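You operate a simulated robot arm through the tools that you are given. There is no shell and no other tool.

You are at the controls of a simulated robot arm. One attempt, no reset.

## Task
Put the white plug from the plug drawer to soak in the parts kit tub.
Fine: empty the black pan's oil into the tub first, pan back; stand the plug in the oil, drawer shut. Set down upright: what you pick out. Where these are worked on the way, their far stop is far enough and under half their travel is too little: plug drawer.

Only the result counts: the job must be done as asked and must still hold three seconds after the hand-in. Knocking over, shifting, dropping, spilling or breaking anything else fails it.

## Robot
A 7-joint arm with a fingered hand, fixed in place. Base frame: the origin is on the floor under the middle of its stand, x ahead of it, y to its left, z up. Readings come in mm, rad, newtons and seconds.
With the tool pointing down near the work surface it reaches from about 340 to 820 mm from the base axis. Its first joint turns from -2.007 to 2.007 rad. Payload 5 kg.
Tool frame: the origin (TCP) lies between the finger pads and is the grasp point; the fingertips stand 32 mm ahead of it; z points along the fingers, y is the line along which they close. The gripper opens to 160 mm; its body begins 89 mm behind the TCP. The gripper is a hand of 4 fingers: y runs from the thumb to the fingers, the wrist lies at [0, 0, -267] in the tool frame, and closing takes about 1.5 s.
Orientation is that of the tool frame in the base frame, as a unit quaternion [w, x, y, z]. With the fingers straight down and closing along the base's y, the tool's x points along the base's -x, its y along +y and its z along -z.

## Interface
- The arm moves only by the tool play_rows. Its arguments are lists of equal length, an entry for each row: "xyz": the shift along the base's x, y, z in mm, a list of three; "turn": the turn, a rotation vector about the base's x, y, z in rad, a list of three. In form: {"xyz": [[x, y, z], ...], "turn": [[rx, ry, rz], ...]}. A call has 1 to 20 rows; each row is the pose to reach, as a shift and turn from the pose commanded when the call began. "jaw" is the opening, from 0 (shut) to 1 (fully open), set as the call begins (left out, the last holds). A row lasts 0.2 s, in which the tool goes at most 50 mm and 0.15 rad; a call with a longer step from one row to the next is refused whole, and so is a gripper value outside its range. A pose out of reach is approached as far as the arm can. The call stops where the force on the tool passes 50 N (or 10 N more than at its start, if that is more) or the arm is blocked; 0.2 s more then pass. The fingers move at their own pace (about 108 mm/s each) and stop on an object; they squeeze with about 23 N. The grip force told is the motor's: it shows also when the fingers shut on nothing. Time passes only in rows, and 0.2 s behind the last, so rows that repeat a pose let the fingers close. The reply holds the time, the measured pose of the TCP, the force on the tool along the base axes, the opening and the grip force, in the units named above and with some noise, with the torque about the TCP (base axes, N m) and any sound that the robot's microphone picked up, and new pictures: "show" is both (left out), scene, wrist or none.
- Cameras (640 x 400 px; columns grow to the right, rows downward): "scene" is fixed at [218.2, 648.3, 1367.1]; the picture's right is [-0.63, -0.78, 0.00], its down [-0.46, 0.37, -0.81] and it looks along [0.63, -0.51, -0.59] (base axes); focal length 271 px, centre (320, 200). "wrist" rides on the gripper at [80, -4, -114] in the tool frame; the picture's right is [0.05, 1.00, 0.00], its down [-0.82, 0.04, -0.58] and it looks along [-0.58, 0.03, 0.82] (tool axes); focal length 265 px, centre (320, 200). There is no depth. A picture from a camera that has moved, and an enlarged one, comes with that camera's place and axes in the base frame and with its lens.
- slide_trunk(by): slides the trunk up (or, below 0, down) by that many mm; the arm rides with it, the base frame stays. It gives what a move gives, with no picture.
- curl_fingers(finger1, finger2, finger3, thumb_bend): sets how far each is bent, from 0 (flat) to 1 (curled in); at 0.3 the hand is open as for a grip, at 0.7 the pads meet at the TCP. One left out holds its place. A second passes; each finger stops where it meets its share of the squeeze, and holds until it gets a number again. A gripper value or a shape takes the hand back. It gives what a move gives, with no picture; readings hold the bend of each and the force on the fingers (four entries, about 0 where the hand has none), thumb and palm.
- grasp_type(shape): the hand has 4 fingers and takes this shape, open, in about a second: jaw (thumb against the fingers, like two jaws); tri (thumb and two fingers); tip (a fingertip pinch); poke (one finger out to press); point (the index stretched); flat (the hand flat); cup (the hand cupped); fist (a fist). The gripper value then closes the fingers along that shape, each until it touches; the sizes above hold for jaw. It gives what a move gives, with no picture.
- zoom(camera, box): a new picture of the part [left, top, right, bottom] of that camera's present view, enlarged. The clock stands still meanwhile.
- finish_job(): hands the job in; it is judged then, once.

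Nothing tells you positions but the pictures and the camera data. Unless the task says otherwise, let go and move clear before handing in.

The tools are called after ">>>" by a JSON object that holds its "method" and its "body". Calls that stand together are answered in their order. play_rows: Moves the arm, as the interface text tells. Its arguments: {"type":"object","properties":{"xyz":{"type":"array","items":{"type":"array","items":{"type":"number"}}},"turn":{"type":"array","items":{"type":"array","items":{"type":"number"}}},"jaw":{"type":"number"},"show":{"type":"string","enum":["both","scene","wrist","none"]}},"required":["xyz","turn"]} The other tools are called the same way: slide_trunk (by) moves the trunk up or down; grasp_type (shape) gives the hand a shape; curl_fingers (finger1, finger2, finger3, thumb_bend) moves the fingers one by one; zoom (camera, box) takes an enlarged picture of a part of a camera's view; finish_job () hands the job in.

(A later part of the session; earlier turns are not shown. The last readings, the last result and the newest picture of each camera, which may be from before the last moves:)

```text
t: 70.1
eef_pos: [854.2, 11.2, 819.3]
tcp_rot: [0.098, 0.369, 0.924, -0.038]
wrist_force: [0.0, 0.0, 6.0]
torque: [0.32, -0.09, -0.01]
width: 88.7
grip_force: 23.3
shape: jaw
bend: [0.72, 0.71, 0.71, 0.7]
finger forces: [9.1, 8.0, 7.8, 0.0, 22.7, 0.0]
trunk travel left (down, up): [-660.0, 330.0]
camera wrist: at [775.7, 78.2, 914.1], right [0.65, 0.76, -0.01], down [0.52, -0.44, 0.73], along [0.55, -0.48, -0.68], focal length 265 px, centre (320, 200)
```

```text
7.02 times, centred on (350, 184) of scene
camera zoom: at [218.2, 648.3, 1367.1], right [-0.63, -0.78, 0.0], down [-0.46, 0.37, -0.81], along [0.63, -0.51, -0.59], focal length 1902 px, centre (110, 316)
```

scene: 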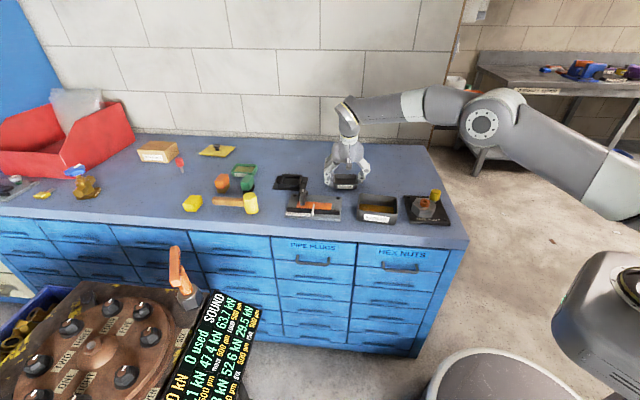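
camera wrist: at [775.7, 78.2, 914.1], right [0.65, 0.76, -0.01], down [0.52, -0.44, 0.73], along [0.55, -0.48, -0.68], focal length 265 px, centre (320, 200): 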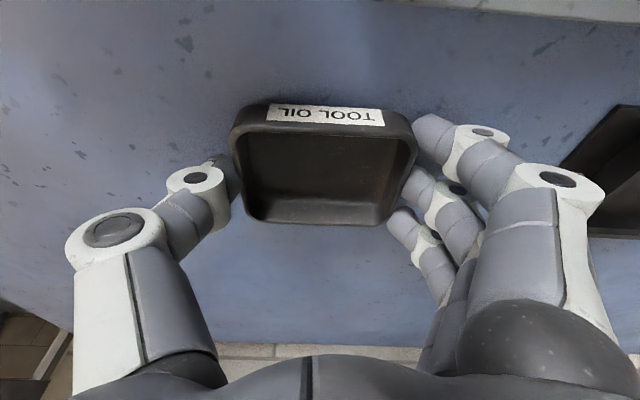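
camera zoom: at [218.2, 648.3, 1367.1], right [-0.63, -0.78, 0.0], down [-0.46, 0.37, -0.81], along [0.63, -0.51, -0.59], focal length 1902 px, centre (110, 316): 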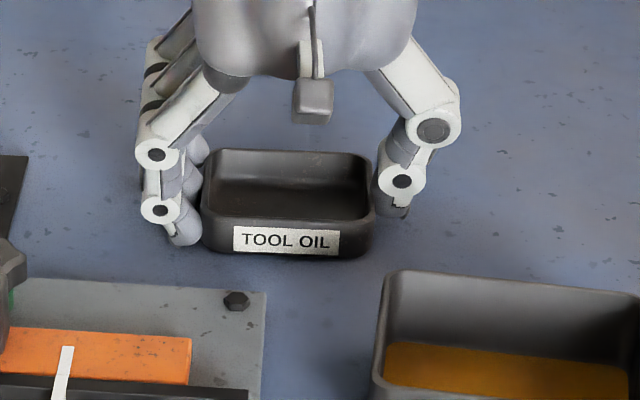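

Nearly down (about 1 mm to go). Lowering a touch more and releasing partly so the fingers open evenly.

>>> {"method": "play_rows", "body": {"xyz": [[0, 0, -1.0], [0, 0, -1.8]], "turn": [[0, 0, 0], [0, 0, 0]], "show": "none"}}

>>> {"method": "play_rows", "body": {"xyz": [[0, 0, 0], [0, 0, 0], [0, 0, 0], [0, 0, 0]], "turn": [[0, 0, 0], [0, 0, 0], [0, 0, 0], [0, 0, 0]], "jaw": 0.68, "show": "wrist"}}

>>> {"method": "zoom", "body": {"camera": "scene", "box": [310, 155, 390, 212]}}

```text
t: 70.7
eef_pos: [854.2, 12.5, 819.0]
tcp_rot: [0.098, 0.369, 0.923, -0.037]
wrist_force: [1.3, 0.2, 14.5]
torque: [0.67, -0.28, -0.06]
width: 88.4
grip_force: 22.8
shape: jaw
bend: [0.72, 0.72, 0.71, 0.7]
finger forces: [13.8, 8.4, 7.8, 0.0, 22.9, 0.1]
trunk travel left (down, up): [-660.0, 330.0]
```

```text
t: 71.7
eef_pos: [853.9, 10.6, 818.2]
tcp_rot: [0.099, 0.369, 0.923, -0.039]
wrist_force: [-2.2, -3.4, 19.0]
torque: [1.03, -0.35, 0.01]
width: 105.5
grip_force: 0.1
shape: jaw
bend: [0.72, 0.68, 0.68, 0.65]
finger forces: [19.0, 0.1, 0.0, 0.0, 0.1, 0.0]
trunk travel left (down, up): [-660.0, 330.0]
camera wrist: at [774.7, 77.2, 913.1], right [0.65, 0.76, -0.01], down [0.52, -0.44, 0.74], along [0.55, -0.48, -0.68], focal length 265 px, centre (320, 200)
```

wrist: 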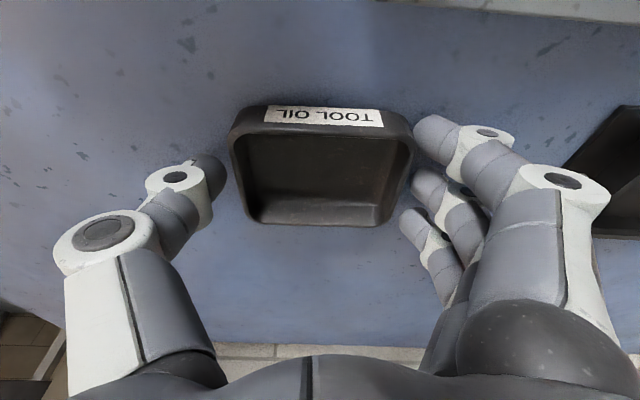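

```text
7.02 times, centred on (350, 184) of scene
camera zoom: at [218.2, 648.3, 1367.1], right [-0.63, -0.78, 0.0], down [-0.46, 0.37, -0.81], along [0.63, -0.51, -0.59], focal length 1902 px, centre (110, 316)
```

zoom: 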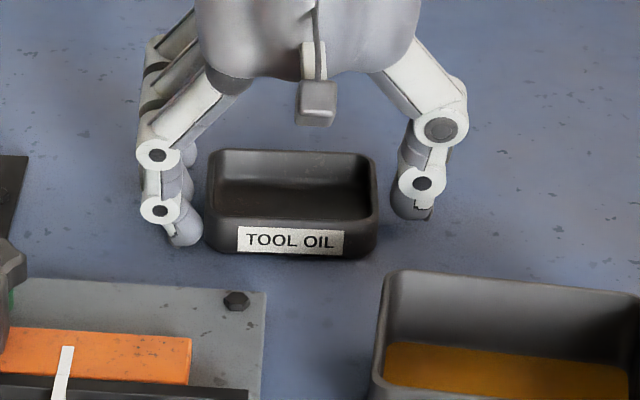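

Pan released. Lifting slightly so the fingertip comes off the table, then opening fully and rising.

>>> {"method": "play_rows", "body": {"xyz": [[0, 0, 3], [0, 0, 6]], "turn": [[0, 0, 0], [0, 0, 0]], "show": "none"}}

>>> {"method": "play_rows", "body": {"xyz": [[0, 0, 2], [0, 0, 4], [0, 0, 6], [0, 0, 6]], "turn": [[0, 0, 0], [0, 0, 0], [0, 0, 0], [0, 0, 0]], "jaw": 1, "show": "wrist"}}

>>> {"method": "zoom", "body": {"camera": "scene", "box": [310, 155, 390, 212]}}

```text
t: 72.3
eef_pos: [852.1, 12.6, 819.7]
tcp_rot: [0.095, 0.369, 0.924, -0.039]
wrist_force: [0.3, -0.7, -0.4]
torque: [0.01, -0.01, -0.06]
width: 108.2
grip_force: 0.1
shape: jaw
bend: [0.68, 0.68, 0.68, 0.65]
finger forces: [0.0, 0.0, 0.0, 0.1, 0.1, 0.0]
trunk travel left (down, up): [-660.0, 330.0]
```

```text
t: 73.3
eef_pos: [854.2, 11.4, 828.9]
tcp_rot: [0.097, 0.369, 0.923, -0.039]
wrist_force: [-0.2, -0.1, -0.3]
torque: [-0.02, -0.01, 0.02]
width: 159.6
grip_force: 0.0
shape: jaw
bend: [0.3, 0.3, 0.3, 0.3]
finger forces: [0.1, 0.0, 0.0, 0.0, 0.1, 0.0]
trunk travel left (down, up): [-660.0, 330.0]
camera wrist: at [776.0, 78.3, 923.3], right [0.65, 0.76, -0.01], down [0.52, -0.44, 0.73], along [0.55, -0.48, -0.68], focal length 265 px, centre (320, 200)
```

wrist: 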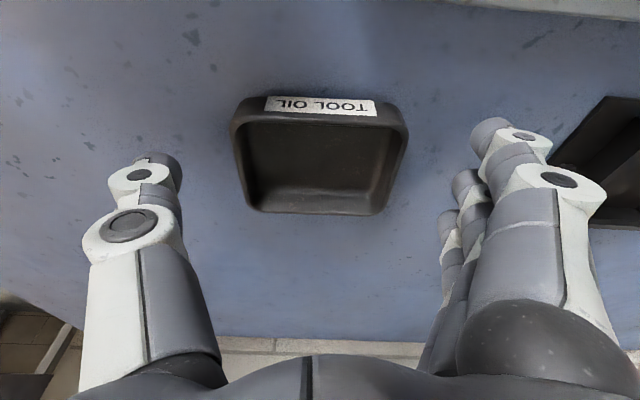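

```text
7.02 times, centred on (350, 184) of scene
camera zoom: at [218.2, 648.3, 1367.1], right [-0.63, -0.78, 0.0], down [-0.46, 0.37, -0.81], along [0.63, -0.51, -0.59], focal length 1902 px, centre (110, 316)
```

zoom: 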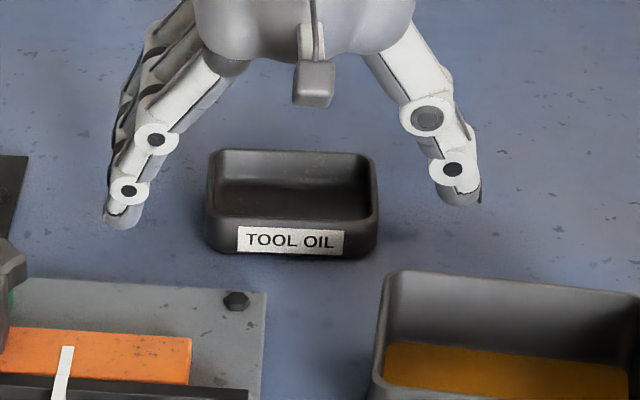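

The pan is back upright at its place, empty. Now I'll rise and retract toward the robot, then turn the hand for the PIPE PLUGS handle.

>>> {"method": "slide_trunk", "body": {"by": 130}}

>>> {"method": "play_rows", "body": {"xyz": [[-40, 20, 0], [-80, 40, 0], [-120, 60, 0], [-160, 80, 0], [-200, 100, 0], [-240, 120, 0], [-280, 140, 0]], "turn": [[0, 0, 0], [0, 0, 0], [0, 0, 0], [0, 0, 0], [0, 0, 0], [0, 0, 0], [0, 0, 0]], "show": "scene"}}

>>> {"method": "zoom", "body": {"camera": "scene", "box": [260, 160, 460, 285]}}

```text
t: 74.9
eef_pos: [854.7, 11.5, 958.5]
tcp_rot: [0.096, 0.369, 0.924, -0.039]
wrist_force: [0.5, -0.4, -0.3]
torque: [-0.03, 0.0, 0.04]
width: 159.7
grip_force: 0.1
shape: jaw
bend: [0.3, 0.3, 0.3, 0.3]
finger forces: [0.1, 0.0, 0.0, 0.1, 0.0, 0.0]
trunk travel left (down, up): [-790.0, 200.0]
```

```text
t: 76.5
eef_pos: [572.1, 152.2, 958.8]
tcp_rot: [0.098, 0.369, 0.923, -0.038]
wrist_force: [-0.2, 0.6, -0.2]
torque: [-0.02, -0.05, 0.05]
width: 159.9
grip_force: 0.2
shape: jaw
bend: [0.3, 0.3, 0.3, 0.3]
finger forces: [0.0, 0.0, 0.1, 0.0, 0.1, 0.1]
trunk travel left (down, up): [-790.0, 200.0]
```

scene: 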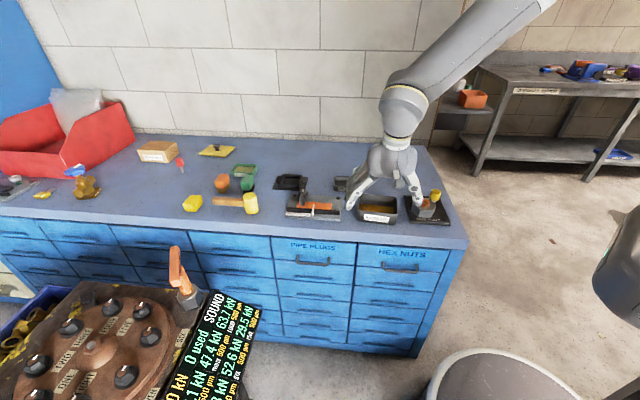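

```text
3.20 times, centred on (360, 222) of scene
camera zoom: at [218.2, 648.3, 1367.1], right [-0.63, -0.78, 0.0], down [-0.46, 0.37, -0.81], along [0.63, -0.51, -0.59], focal length 867 px, centre (192, 128)
```

zoom: 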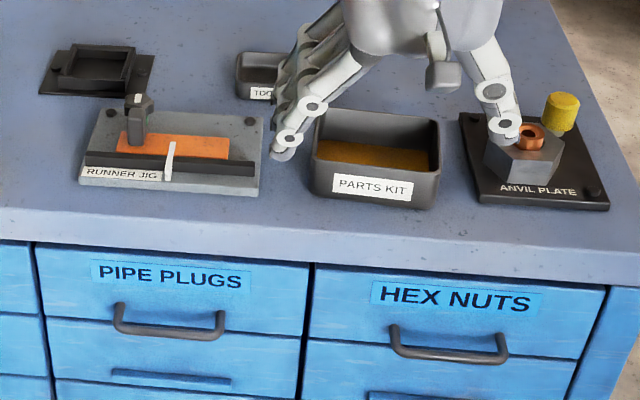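

>>> {"method": "play_rows", "body": {"xyz": [[-1, 10, 0], [-2, 20, 0], [-2, 30, 0], [-3, 40, 0], [-4, 50, 0], [-5, 60, 0], [-6, 70, 0], [-6, 79, 0]], "turn": [[-0.1093, -0.0081, 0.09], [-0.2187, -0.0162, 0.18], [-0.328, -0.0243, 0.27], [-0.4373, -0.0325, 0.36], [-0.5467, -0.0406, 0.45], [-0.656, -0.0487, 0.54], [-0.7653, -0.0568, 0.63], [-0.8747, -0.0649, 0.72]], "show": "scene"}}

```text
t: 78.3
eef_pos: [567.5, 231.0, 960.2]
tcp_rot: [0.278, -0.044, 0.885, -0.37]
wrist_force: [0.7, 0.2, -0.1]
torque: [-0.03, -0.01, 0.02]
width: 159.6
grip_force: 0.0
shape: jaw
bend: [0.3, 0.3, 0.3, 0.3]
finger forces: [0.0, 0.0, 0.0, 0.1, 0.0, 0.0]
trunk travel left (down, up): [-790.0, 200.0]
```

scene: 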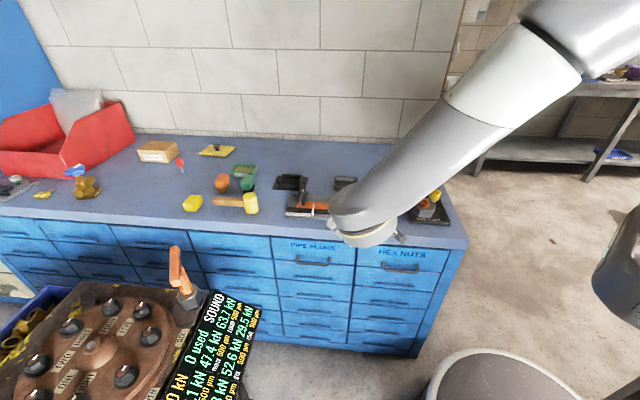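

>>> {"method": "play_rows", "body": {"xyz": [[-1, 10, 0], [-2, 20, 0], [-2, 30, 0], [-3, 40, 0], [-4, 50, 0], [-5, 60, 0], [-6, 69, 0]], "turn": [[-0.1093, -0.0081, 0.09], [-0.2187, -0.0162, 0.18], [-0.328, -0.0243, 0.27], [-0.4373, -0.0325, 0.36], [-0.5467, -0.0406, 0.45], [-0.656, -0.0487, 0.54], [-0.7653, -0.0568, 0.63]]}}

```text
t: 79.9
eef_pos: [560.5, 299.9, 958.0]
tcp_rot: [0.364, -0.397, 0.622, -0.568]
wrist_force: [0.1, 0.7, -0.3]
torque: [0.02, 0.04, -0.02]
width: 160.1
grip_force: 0.0
shape: jaw
bend: [0.3, 0.3, 0.3, 0.3]
finger forces: [0.0, 0.0, 0.0, 0.1, 0.0, 0.1]
trunk travel left (down, up): [-790.0, 200.0]
camera wrist: at [424.4, 274.0, 973.0], right [-0.1, -0.01, -0.99], down [-0.18, 0.98, 0.01], along [0.98, 0.18, -0.1], focal length 265 px, centre (320, 200)
```

scene: 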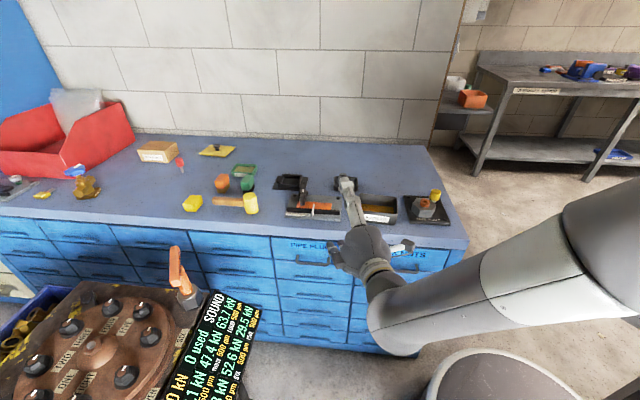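
wrist: 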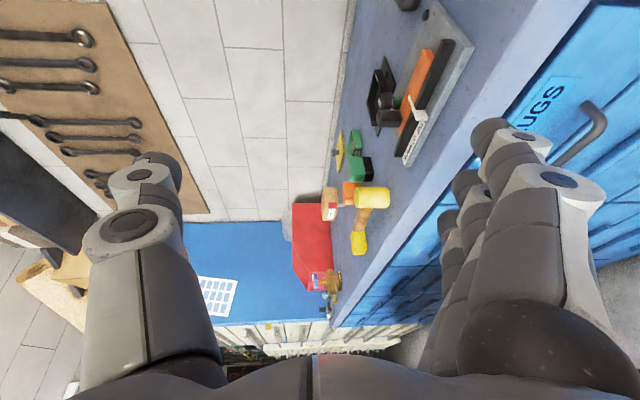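

The hand now points level at the drawers, thumb on top. Lowering with the trunk to handle height.

>>> {"method": "slide_trunk", "body": {"by": -200}}

>>> {"method": "slide_trunk", "body": {"by": -100}}

>>> {"method": "play_rows", "body": {"xyz": [[0, 0, 0]], "turn": [[0, 0, 0]]}}

```text
t: 82.1
eef_pos: [561.7, 300.2, 759.2]
tcp_rot: [0.364, -0.397, 0.622, -0.569]
wrist_force: [0.4, 0.0, 0.2]
torque: [-0.03, -0.02, 0.01]
width: 159.8
grip_force: 0.1
shape: jaw
bend: [0.3, 0.3, 0.3, 0.3]
finger forces: [0.0, 0.0, 0.0, 0.0, 0.0, 0.0]
trunk travel left (down, up): [-590.0, 400.0]
```

```text
t: 83.4
eef_pos: [560.7, 299.2, 659.6]
tcp_rot: [0.363, -0.397, 0.622, -0.568]
wrist_force: [0.7, -0.3, 0.8]
torque: [-0.02, -0.01, 0.03]
width: 159.8
grip_force: 0.1
shape: jaw
bend: [0.3, 0.3, 0.3, 0.3]
finger forces: [0.0, 0.0, 0.0, 0.0, 0.0, 0.0]
trunk travel left (down, up): [-490.0, 500.0]
```

```text
t: 83.8
eef_pos: [560.7, 299.7, 658.2]
tcp_rot: [0.364, -0.396, 0.622, -0.568]
wrist_force: [1.0, 0.1, -0.4]
torque: [0.01, -0.04, -0.01]
width: 159.7
grip_force: 0.2
shape: jaw
bend: [0.3, 0.3, 0.3, 0.3]
finger forces: [0.0, 0.0, 0.0, 0.0, 0.1, 0.0]
trunk travel left (down, up): [-490.0, 500.0]
camera wrist: at [424.5, 273.9, 672.8], right [-0.1, -0.01, -0.99], down [-0.18, 0.98, 0.01], along [0.98, 0.18, -0.1], focal length 265 px, centre (320, 200)
```

scene: 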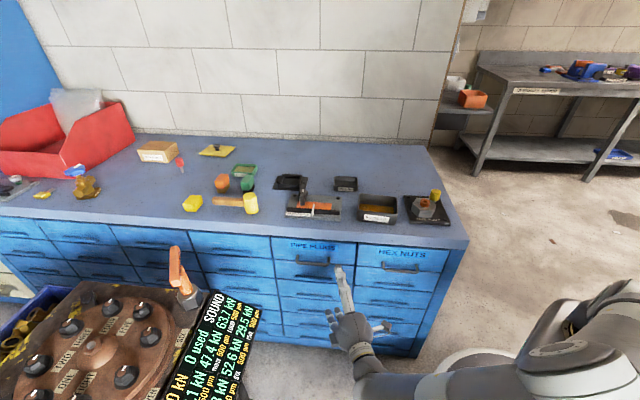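
wrist: 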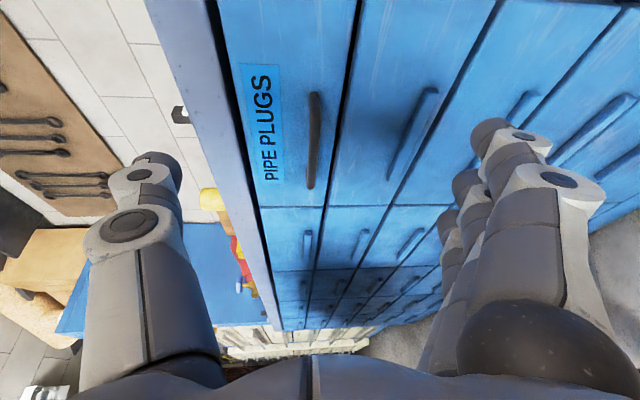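

>>> {"method": "zoom", "body": {"camera": "wrist", "box": [200, 40, 400, 220]}}

>>> {"method": "zoom", "body": {"camera": "scene", "box": [270, 225, 370, 290]}}

```text
2.22 times, centred on (300, 130) of wrist
camera zoom: at [424.5, 273.9, 672.8], right [-0.1, -0.01, -0.99], down [-0.18, 0.98, 0.01], along [0.98, 0.18, -0.1], focal length 590 px, centre (364, 356)
```

zoom: 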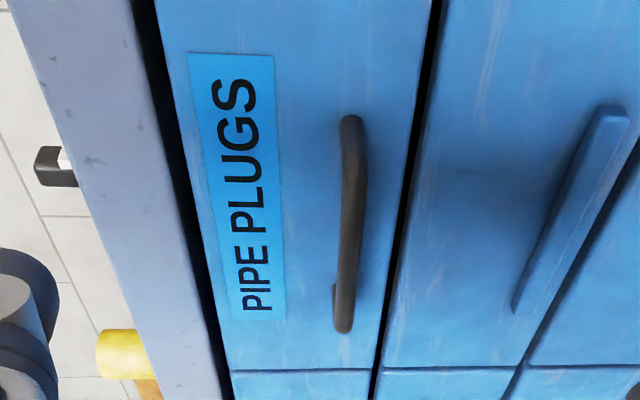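

```text
6.15 times, centred on (320, 258) of scene
camera zoom: at [218.2, 648.3, 1367.1], right [-0.63, -0.78, 0.0], down [-0.46, 0.37, -0.81], along [0.63, -0.51, -0.59], focal length 1668 px, centre (320, -154)
```

zoom: 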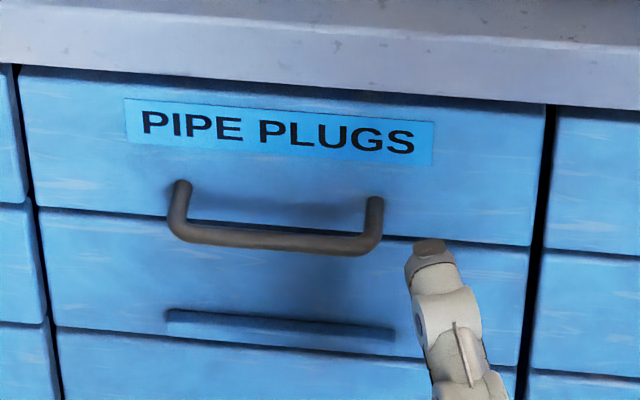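

The bar of the handle lies at about f=311 mm (x≈718, y≈278, z≈651), 25 mm proud of the drawer face. Moving to just in front of it with the hand half open.

>>> {"method": "play_rows", "body": {"xyz": [[27, 7, -1.5], [54, 14, -3], [80, 21, -4.5], [106.8, 28.3, -6], [106.8, 28.3, -6]], "turn": [[0, 0, 0], [0, 0, 0], [0, 0, 0], [0, 0, 0], [0, 0, 0]], "jaw": 0.6}}

>>> {"method": "zoom", "body": {"camera": "wrist", "box": [160, 60, 480, 260]}}

>>> {"method": "zoom", "body": {"camera": "scene", "box": [270, 225, 400, 310]}}

```text
t: 85.0
eef_pos: [669.3, 327.1, 653.2]
tcp_rot: [0.364, -0.397, 0.622, -0.568]
wrist_force: [-0.9, 0.2, 0.3]
torque: [-0.03, 0.0, 0.02]
width: 96.5
grip_force: 0.0
shape: jaw
bend: [0.71, 0.71, 0.71, 0.69]
finger forces: [0.1, 0.1, 0.1, 0.0, 0.0, 0.0]
trunk travel left (down, up): [-490.0, 500.0]
camera wrist: at [531.3, 301.7, 666.6], right [-0.1, -0.01, -0.99], down [-0.18, 0.98, 0.01], along [0.98, 0.18, -0.1], focal length 265 px, centre (320, 200)
```

scene: 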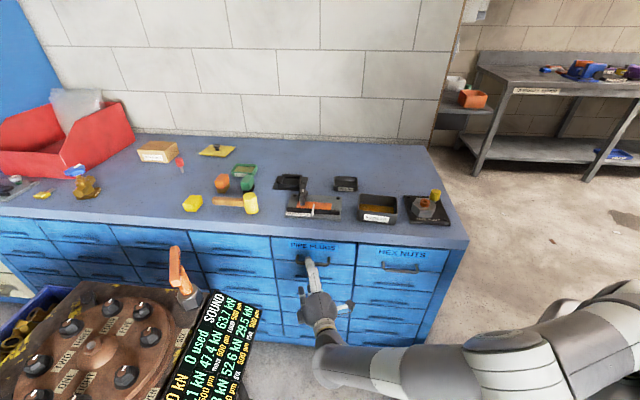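
wrist: 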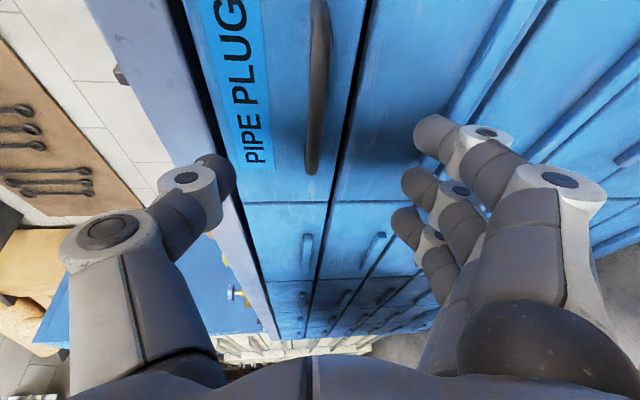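

```text
2.00 times, centred on (320, 160) of wrist
camera zoom: at [531.3, 301.7, 666.6], right [-0.1, -0.01, -0.99], down [-0.18, 0.98, 0.01], along [0.98, 0.18, -0.1], focal length 531 px, centre (320, 280)
```

zoom: 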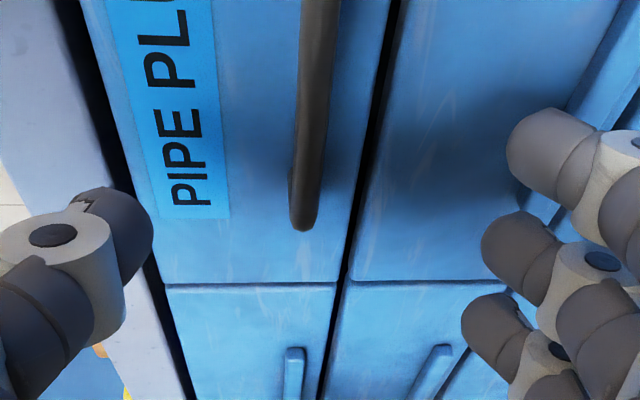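

```text
4.71 times, centred on (335, 268) of scene
camera zoom: at [218.2, 648.3, 1367.1], right [-0.63, -0.78, 0.0], down [-0.46, 0.37, -0.81], along [0.63, -0.51, -0.59], focal length 1275 px, centre (249, -118)
```

zoom: 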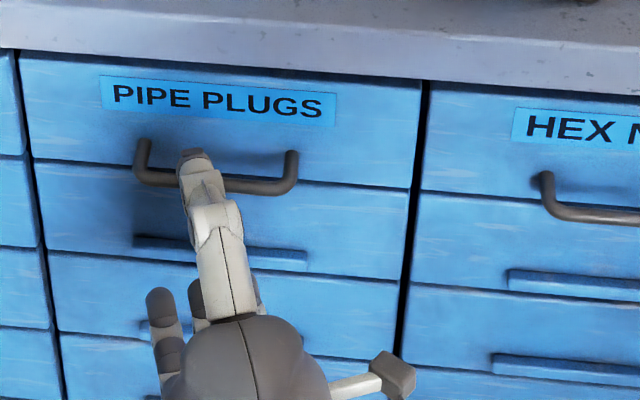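

Bar lines up between thumb and fingers. Moving forward onto it.

>>> {"method": "play_rows", "body": {"xyz": [[10, -10, 0], [20, -20, 0], [30, -30, -0.5], [38, -38, -0.5], [43, -43, -1]], "turn": [[0, 0, 0], [0, 0, 0], [0, 0, 0], [0, 0, 0], [0, 0, 0]]}}

>>> {"method": "zoom", "body": {"camera": "wrist", "box": [160, 60, 480, 260]}}

>>> {"method": "zoom", "body": {"camera": "scene", "box": [270, 225, 400, 310]}}

```text
t: 86.2
eef_pos: [710.7, 287.9, 651.1]
tcp_rot: [0.364, -0.398, 0.622, -0.568]
wrist_force: [-14.1, 10.5, 1.4]
torque: [0.55, 0.88, -0.52]
width: 96.1
grip_force: 0.0
shape: jaw
bend: [0.72, 0.71, 0.71, 0.69]
finger forces: [17.0, 0.1, 0.0, 0.0, 0.1, 0.0]
trunk travel left (down, up): [-490.0, 500.0]
camera wrist: at [573.3, 261.4, 665.2], right [-0.1, -0.01, -0.99], down [-0.19, 0.98, 0.01], along [0.98, 0.19, -0.1], focal length 265 px, centre (320, 200)
```

scene: 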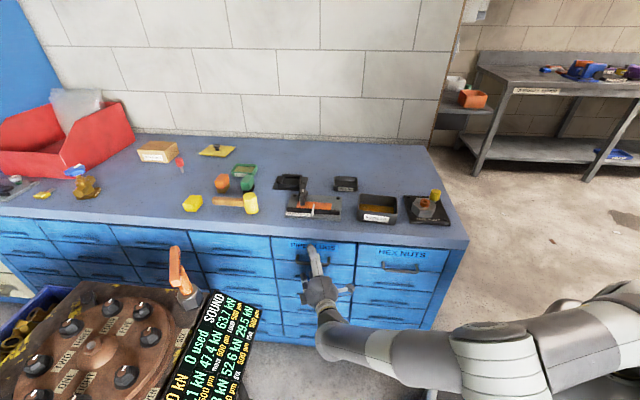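
wrist: 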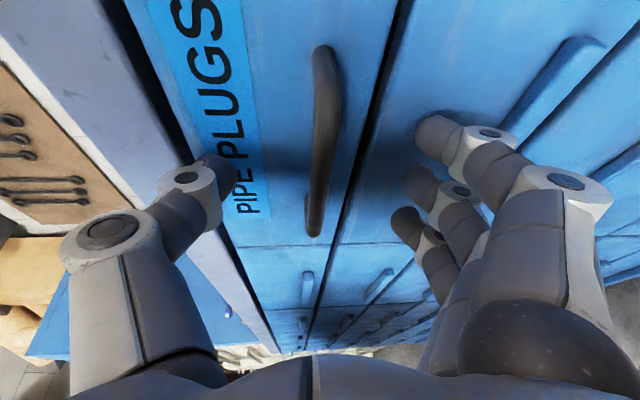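

```text
2.00 times, centred on (320, 160) of wrist
camera zoom: at [573.3, 261.4, 665.2], right [-0.1, -0.01, -0.99], down [-0.19, 0.98, 0.01], along [0.98, 0.19, -0.1], focal length 531 px, centre (320, 280)
```

zoom: 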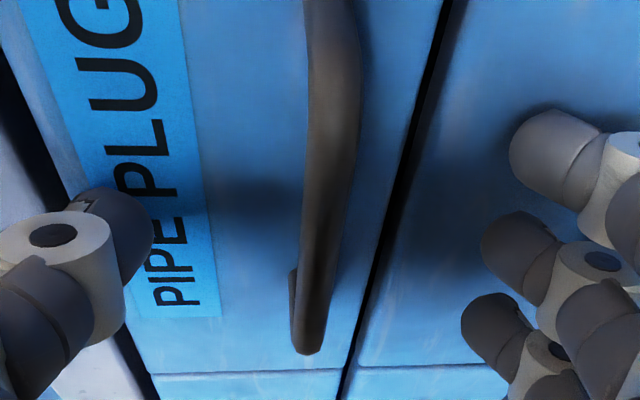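

```text
4.71 times, centred on (335, 268) of scene
camera zoom: at [218.2, 648.3, 1367.1], right [-0.63, -0.78, 0.0], down [-0.46, 0.37, -0.81], along [0.63, -0.51, -0.59], focal length 1275 px, centre (249, -118)
```

zoom: 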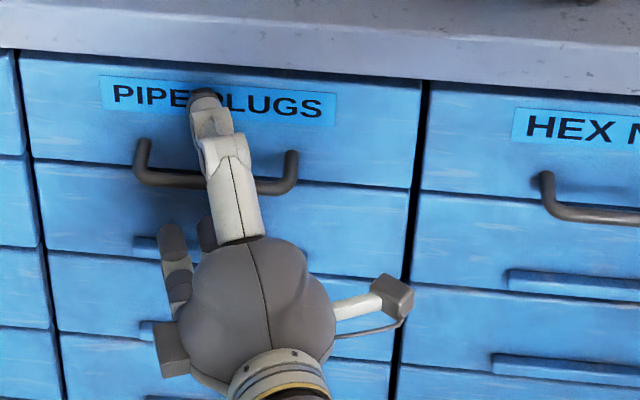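

One finger lightly touches the face, so I'll back off 4 mm and then close on the bar.

>>> {"method": "play_rows", "body": {"xyz": [[-2, 2, 0], [-3.5, 3.5, 0]], "turn": [[0, 0, 0], [0, 0, 0]], "show": "none"}}

>>> {"method": "play_rows", "body": {"xyz": [[0, 0, 0], [0, 0, 0], [0, 0, 0], [0, 0, 0], [0, 0, 0], [0, 0, 0], [0, 0, 0]], "turn": [[0, 0, 0], [0, 0, 0], [0, 0, 0], [0, 0, 0], [0, 0, 0], [0, 0, 0], [0, 0, 0]], "jaw": 0}}

>>> {"method": "zoom", "body": {"camera": "wrist", "box": [160, 60, 480, 260]}}

>>> {"method": "zoom", "body": {"camera": "scene", "box": [270, 225, 400, 310]}}

```text
t: 86.8
eef_pos: [708.6, 288.1, 651.4]
tcp_rot: [0.362, -0.396, 0.622, -0.57]
wrist_force: [-2.0, 4.2, 0.3]
torque: [0.26, 0.16, -0.08]
width: 96.5
grip_force: 0.1
shape: jaw
bend: [0.71, 0.71, 0.71, 0.69]
finger forces: [4.7, 0.0, 0.0, 0.1, 0.0, 0.0]
trunk travel left (down, up): [-490.0, 500.0]
```

```text
t: 88.4
eef_pos: [707.7, 287.9, 651.9]
tcp_rot: [0.363, -0.396, 0.622, -0.569]
wrist_force: [-5.9, -1.2, 4.0]
torque: [0.01, 0.39, -0.08]
width: 7.5
grip_force: 22.5
shape: jaw
bend: [0.73, 0.65, 0.69, 0.69]
finger forces: [5.2, 7.4, 10.3, 0.1, 22.5, 0.0]
trunk travel left (down, up): [-490.0, 500.0]
camera wrist: at [570.4, 262.3, 666.3], right [-0.1, -0.01, -0.99], down [-0.18, 0.98, 0.01], along [0.98, 0.18, -0.1], focal length 265 px, centre (320, 200)
```

scene: 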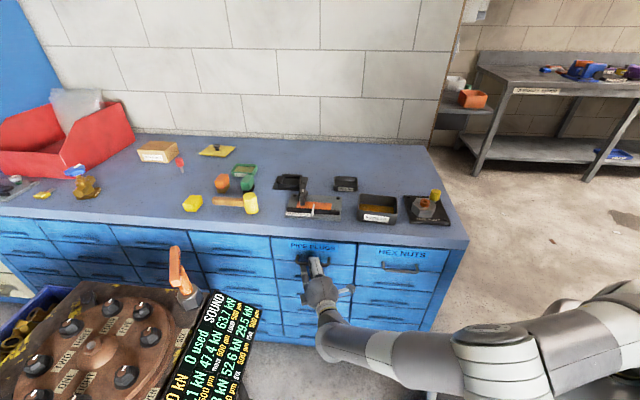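
wrist: 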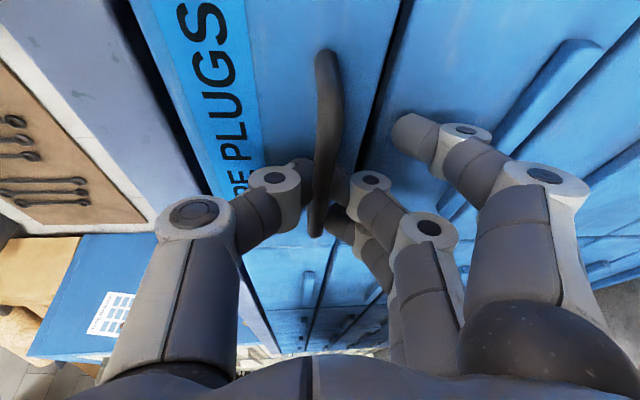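

```text
2.00 times, centred on (320, 160) of wrist
camera zoom: at [570.4, 262.3, 666.3], right [-0.1, -0.01, -0.99], down [-0.18, 0.98, 0.01], along [0.98, 0.18, -0.1], focal length 531 px, centre (320, 280)
```

zoom: 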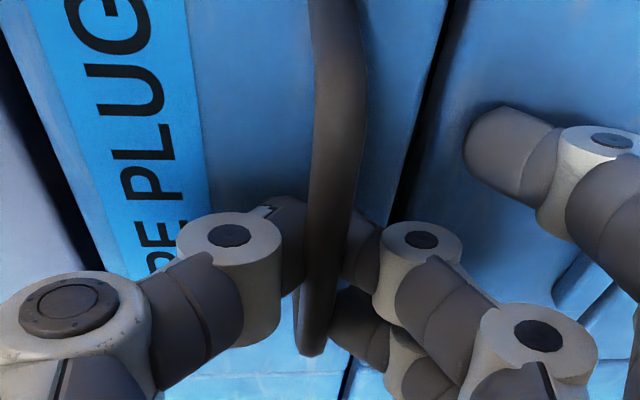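

```text
4.71 times, centred on (335, 268) of scene
camera zoom: at [218.2, 648.3, 1367.1], right [-0.63, -0.78, 0.0], down [-0.46, 0.37, -0.81], along [0.63, -0.51, -0.59], focal length 1275 px, centre (249, -118)
```

zoom: 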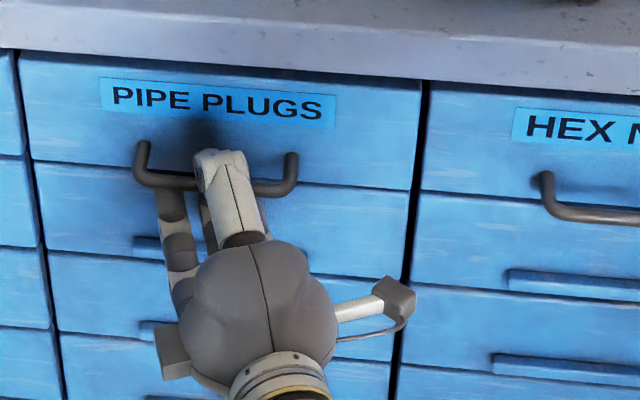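

The bar is gripped between thumb and two fingers. Pulling the drawer straight out slowly.

>>> {"method": "play_rows", "body": {"xyz": [[-5, 5, 0], [-11, 11, 0], [-18, 18, 0], [-25, 25, 0], [-32, 32, 0], [-39, 39, 0]], "turn": [[0, 0, 0], [0, 0, 0], [0, 0, 0], [0, 0, 0], [0, 0, 0], [0, 0, 0]]}}

>>> {"method": "zoom", "body": {"camera": "scene", "box": [270, 225, 400, 310]}}

```text
t: 89.8
eef_pos: [668.3, 328.3, 652.0]
tcp_rot: [0.363, -0.396, 0.622, -0.569]
wrist_force: [-4.5, -5.1, 7.6]
torque: [-0.24, 0.13, 0.05]
width: 5.8
grip_force: 22.9
shape: jaw
bend: [0.74, 0.64, 0.69, 0.69]
finger forces: [0.0, 7.1, 10.0, 0.0, 23.0, 0.0]
trunk travel left (down, up): [-490.0, 500.0]
camera wrist: at [531.4, 301.6, 666.2], right [-0.1, -0.01, -0.99], down [-0.18, 0.98, 0.01], along [0.98, 0.18, -0.1], focal length 265 px, centre (320, 200)
```

scene: 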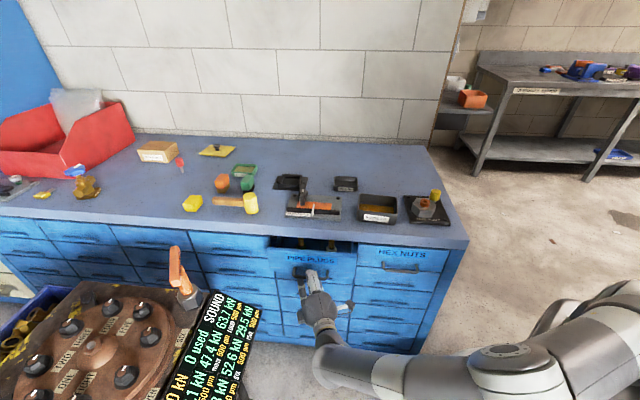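
wrist: 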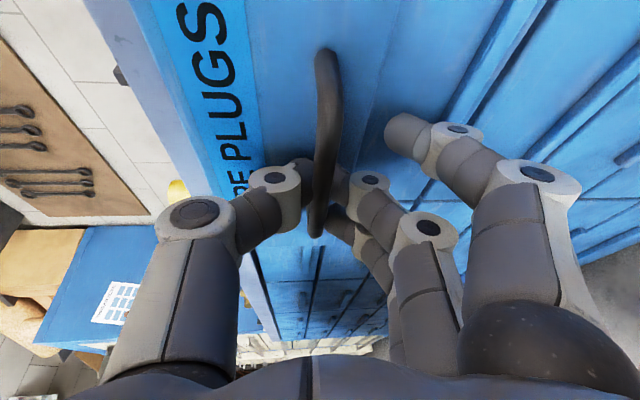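

```text
4.71 times, centred on (335, 268) of scene
camera zoom: at [218.2, 648.3, 1367.1], right [-0.63, -0.78, 0.0], down [-0.46, 0.37, -0.81], along [0.63, -0.51, -0.59], focal length 1275 px, centre (249, -118)
```

zoom: 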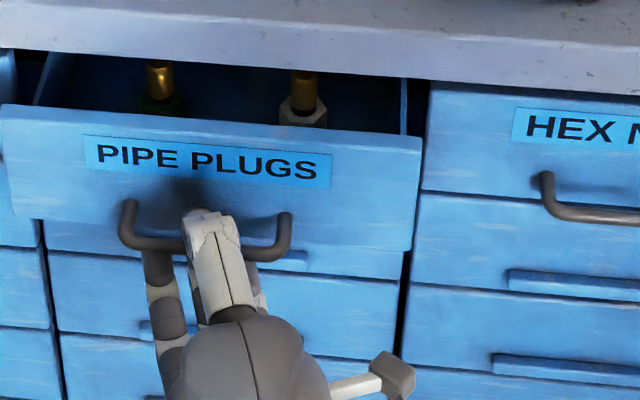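

The drawer slides well; two plugs with brass threads show inside, one green, one white. Continuing to pull.

>>> {"method": "play_rows", "body": {"xyz": [[-7, 7, 0], [-15, 15, 0], [-23, 23, 0], [-31, 31, 0], [-39, 39, 0], [-47, 47, 0], [-55, 55, 0], [-63, 63, 0], [-71, 71, 0]], "turn": [[0, 0, 0], [0, 0, 0], [0, 0, 0], [0, 0, 0], [0, 0, 0], [0, 0, 0], [0, 0, 0], [0, 0, 0], [0, 0, 0]]}}

>>> {"method": "zoom", "body": {"camera": "scene", "box": [250, 225, 400, 320]}}

```text
t: 91.8
eef_pos: [597.2, 399.5, 652.5]
tcp_rot: [0.364, -0.397, 0.621, -0.569]
wrist_force: [-5.4, -5.5, 7.1]
torque: [-0.26, 0.18, 0.08]
width: 5.7
grip_force: 23.1
shape: jaw
bend: [0.74, 0.64, 0.69, 0.69]
finger forces: [0.0, 6.8, 10.0, 0.0, 22.5, 0.0]
trunk travel left (down, up): [-490.0, 500.0]
camera wrist: at [459.9, 372.9, 666.2], right [-0.1, -0.01, -0.99], down [-0.18, 0.98, 0.01], along [0.98, 0.18, -0.1], focal length 265 px, centre (320, 200)
```

scene: 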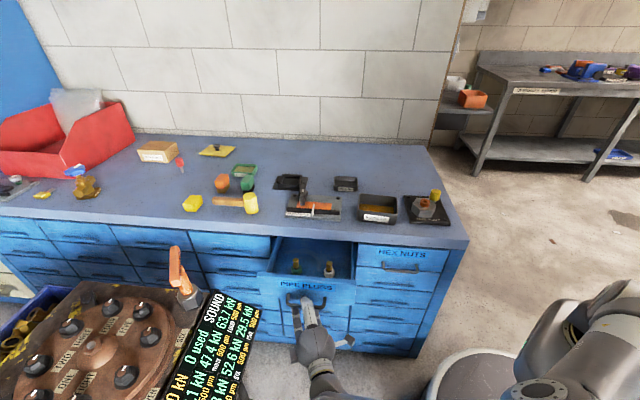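
wrist: 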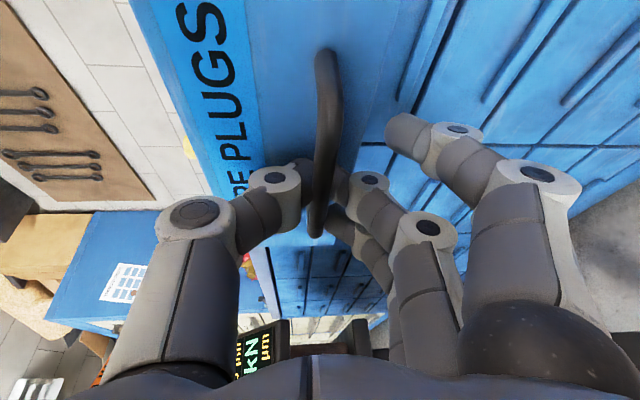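

```text
4.21 times, centred on (325, 272) of scene
camera zoom: at [218.2, 648.3, 1367.1], right [-0.63, -0.78, 0.0], down [-0.46, 0.37, -0.81], along [0.63, -0.51, -0.59], focal length 1141 px, centre (299, -105)
```

zoom: 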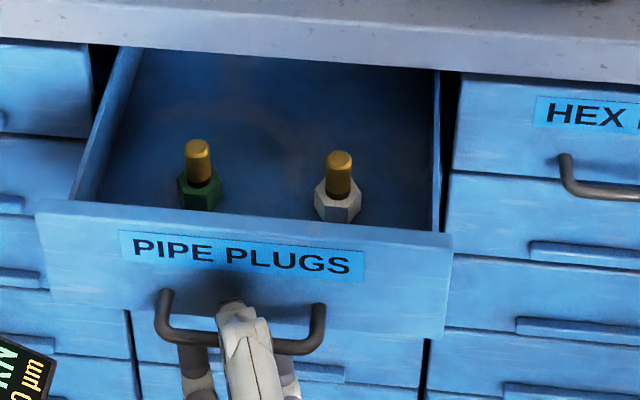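

Both plugs stand head-down in the drawer, the white one on the right. The drawer is out ~155 mm; I'll pull a bit more, slowly, to find whether the stop is near, keeping clear of the display panel on the left.

>>> {"method": "play_rows", "body": {"xyz": [[-5, 5, 0], [-10, 10, 0], [-15, 15, 0], [-20, 20, 0], [-25, 25, 0]], "turn": [[0, 0, 0], [0, 0, 0], [0, 0, 0], [0, 0, 0], [0, 0, 0]]}}

>>> {"method": "zoom", "body": {"camera": "scene", "box": [230, 225, 400, 330]}}

```text
t: 93.0
eef_pos: [572.7, 424.0, 651.5]
tcp_rot: [0.364, -0.396, 0.622, -0.569]
wrist_force: [-3.5, -4.9, 7.6]
torque: [-0.28, 0.17, 0.07]
width: 5.9
grip_force: 23.0
shape: jaw
bend: [0.74, 0.64, 0.69, 0.69]
finger forces: [0.0, 7.1, 9.9, 0.1, 22.7, 0.1]
trunk travel left (down, up): [-490.0, 500.0]
camera wrist: at [435.1, 397.7, 666.1], right [-0.1, -0.01, -0.99], down [-0.18, 0.98, 0.01], along [0.98, 0.18, -0.1], focal length 265 px, centre (320, 200)
```

scene: 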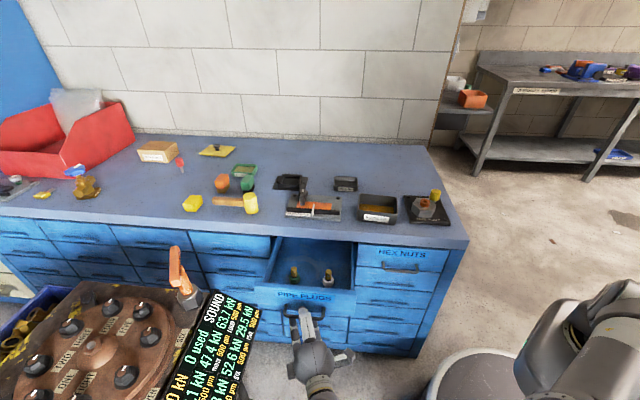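
wrist: 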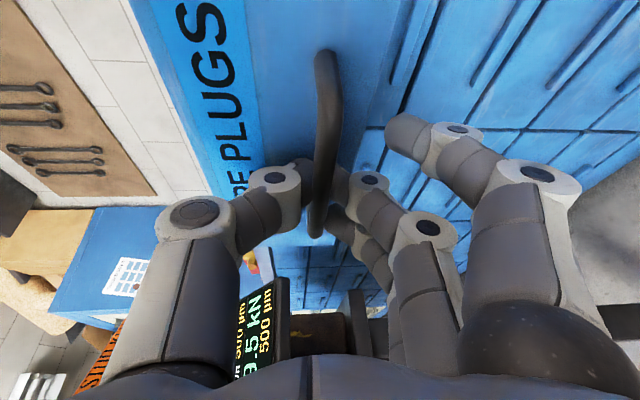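

```text
3.76 times, centred on (315, 278) of scene
camera zoom: at [218.2, 648.3, 1367.1], right [-0.63, -0.78, 0.0], down [-0.46, 0.37, -0.81], along [0.63, -0.51, -0.59], focal length 1020 px, centre (339, -92)
```

zoom: 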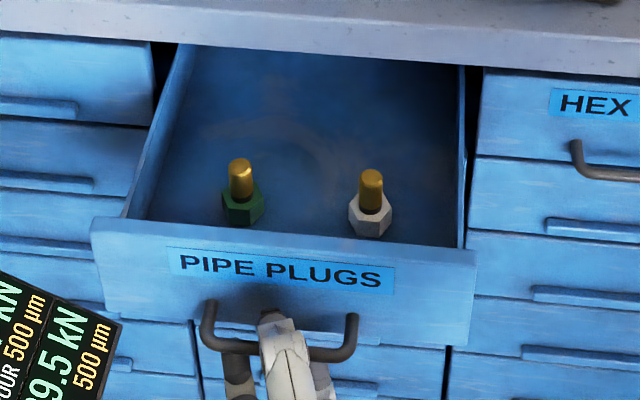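

The drawer is out about 190 mm and still free, more than ample, and the panel on the left leaves no need to go further. I'll let go of the handle and back off.

>>> {"method": "play_rows", "body": {"xyz": [[0, 0, 0], [0, 0, 0], [0, 0, 0], [0, 0, 0], [0, 0, 0], [0, 0, 0]], "turn": [[0, 0, 0], [0, 0, 0], [0, 0, 0], [0, 0, 0], [0, 0, 0], [0, 0, 0]], "jaw": 0.6, "show": "none"}}

>>> {"method": "play_rows", "body": {"xyz": [[-8, 8, 0], [-17, 17, 0], [-26, 26, 0], [-35, 35, 0], [-44, 44, 0]], "turn": [[0, 0, 0], [0, 0, 0], [0, 0, 0], [0, 0, 0], [0, 0, 0]]}}

```text
t: 94.4
eef_pos: [572.2, 422.9, 651.6]
tcp_rot: [0.363, -0.396, 0.622, -0.569]
wrist_force: [-0.9, 0.2, 0.2]
torque: [0.01, 0.01, 0.0]
width: 95.7
grip_force: 0.1
shape: jaw
bend: [0.71, 0.71, 0.71, 0.69]
finger forces: [0.0, 0.1, 0.0, 0.0, 0.0, 0.1]
trunk travel left (down, up): [-490.0, 500.0]
```

```text
t: 95.6
eef_pos: [529.0, 467.7, 651.9]
tcp_rot: [0.363, -0.397, 0.622, -0.569]
wrist_force: [-0.5, 0.3, -0.3]
torque: [0.0, -0.02, 0.0]
width: 95.6
grip_force: 0.0
shape: jaw
bend: [0.71, 0.71, 0.71, 0.69]
finger forces: [0.1, 0.0, 0.0, 0.0, 0.1, 0.0]
trunk travel left (down, up): [-490.0, 500.0]
camera wrist: at [391.9, 441.3, 665.7], right [-0.1, -0.01, -0.99], down [-0.18, 0.98, 0.01], along [0.98, 0.18, -0.1], focal length 265 px, centre (320, 200)
```

scene: 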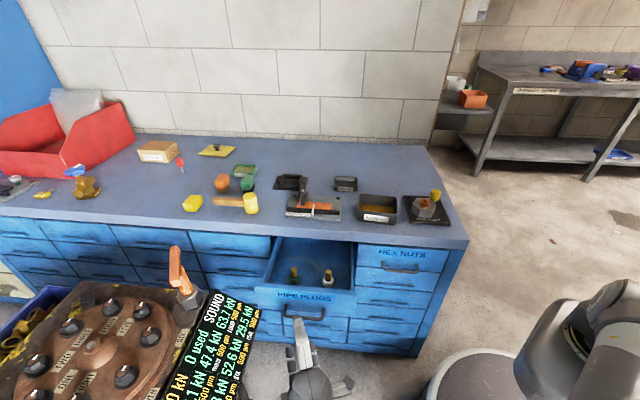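
wrist: 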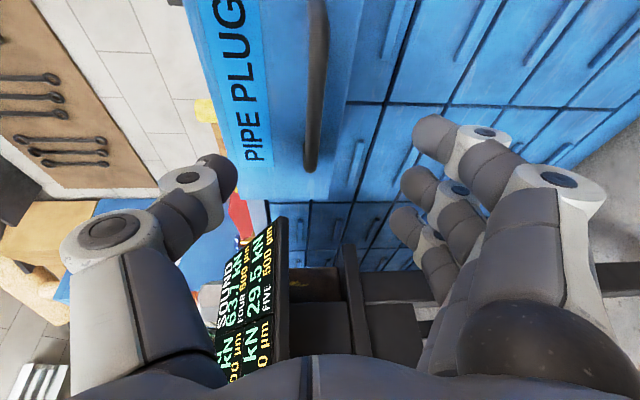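

Clear of the handle; the drawer stays open. Raising with the trunk before turning the hand down.

>>> {"method": "slide_trunk", "body": {"by": 310}}

>>> {"method": "play_rows", "body": {"xyz": [[4, -10, 0], [8, -20, 0], [12, -30, 0], [16, -40, 0], [20, -50, 0], [24, -60, 0], [28, -70, 0], [32, -80, 0], [36, -90, 0], [40, -100, 0], [40, -100, 0]], "turn": [[0.0773, 0.111, -0.0258], [0.1545, 0.222, -0.0516], [0.2318, 0.333, -0.0775], [0.3091, 0.444, -0.1033], [0.3864, 0.555, -0.1291], [0.4636, 0.6659, -0.1549], [0.5409, 0.7769, -0.1807], [0.6182, 0.8879, -0.2065], [0.6955, 0.9989, -0.2324], [0.7727, 1.1099, -0.2582], [0.85, 1.2209, -0.284]]}}

```text
t: 98.7
eef_pos: [528.6, 468.2, 961.9]
tcp_rot: [0.364, -0.396, 0.623, -0.568]
wrist_force: [-0.9, -0.8, 0.0]
torque: [0.0, 0.03, 0.0]
width: 95.9
grip_force: 0.0
shape: jaw
bend: [0.71, 0.71, 0.71, 0.69]
finger forces: [0.1, 0.1, 0.0, 0.0, 0.1, 0.1]
trunk travel left (down, up): [-800.0, 190.0]
```

```text
t: 101.1
eef_pos: [570.0, 366.5, 962.0]
tcp_rot: [-0.002, -0.383, 0.924, 0.0]
wrist_force: [-0.3, -0.3, 0.0]
torque: [0.0, 0.01, 0.0]
width: 95.6
grip_force: 0.1
shape: jaw
bend: [0.71, 0.71, 0.71, 0.69]
finger forces: [0.0, 0.0, 0.0, 0.1, 0.0, 0.0]
trunk travel left (down, up): [-800.0, 190.0]
camera wrist: at [515.4, 306.5, 1075.5], right [-0.74, 0.67, 0.0], down [0.55, 0.61, 0.58], along [0.38, 0.43, -0.82], focal length 265 px, centre (320, 200)
```

scene: 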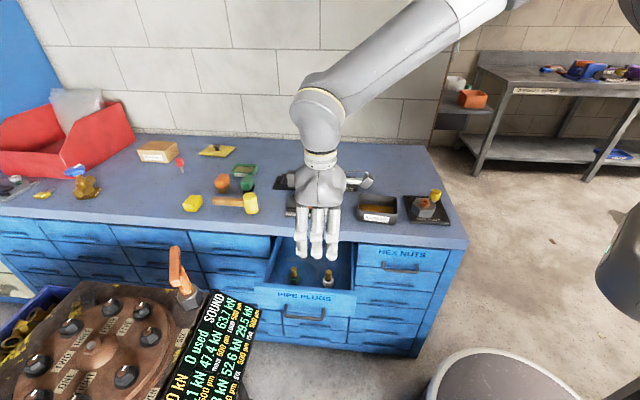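
wrist: 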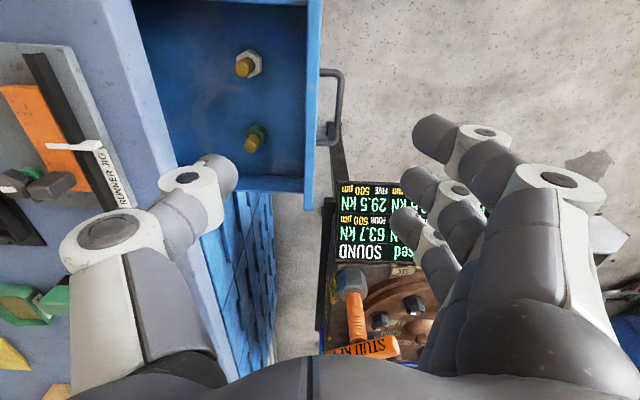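

Now I look straight into the drawer: white plug above, green plug below in this view. Zooming in to locate the white one precisely.

>>> {"method": "zoom", "body": {"camera": "wrist", "box": [180, 10, 340, 180]}}

>>> {"method": "zoom", "body": {"camera": "scene", "box": [270, 250, 350, 320]}}

```text
2.35 times, centred on (260, 95) of wrist
camera zoom: at [515.4, 306.5, 1075.5], right [-0.74, 0.67, 0.0], down [0.55, 0.61, 0.58], along [0.38, 0.43, -0.82], focal length 624 px, centre (461, 447)
```

zoom: 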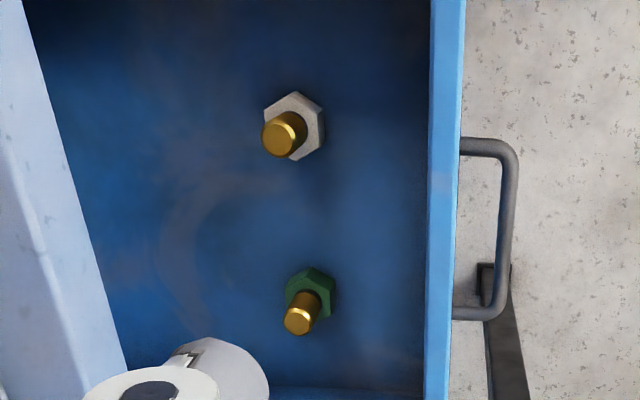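

```text
5.71 times, centred on (310, 285) of scene
camera zoom: at [218.2, 648.3, 1367.1], right [-0.63, -0.78, 0.0], down [-0.46, 0.37, -0.81], along [0.63, -0.51, -0.59], focal length 1548 px, centre (377, -286)
```

zoom: 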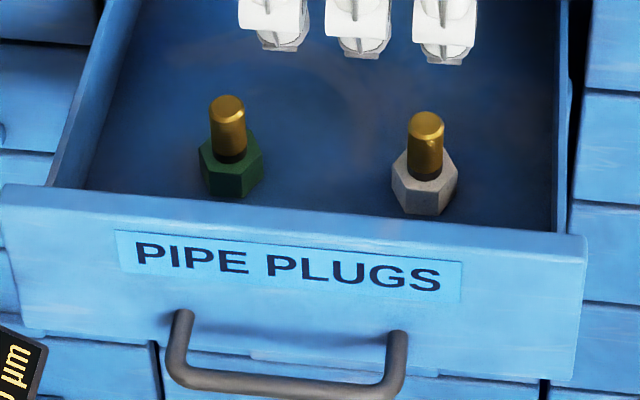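

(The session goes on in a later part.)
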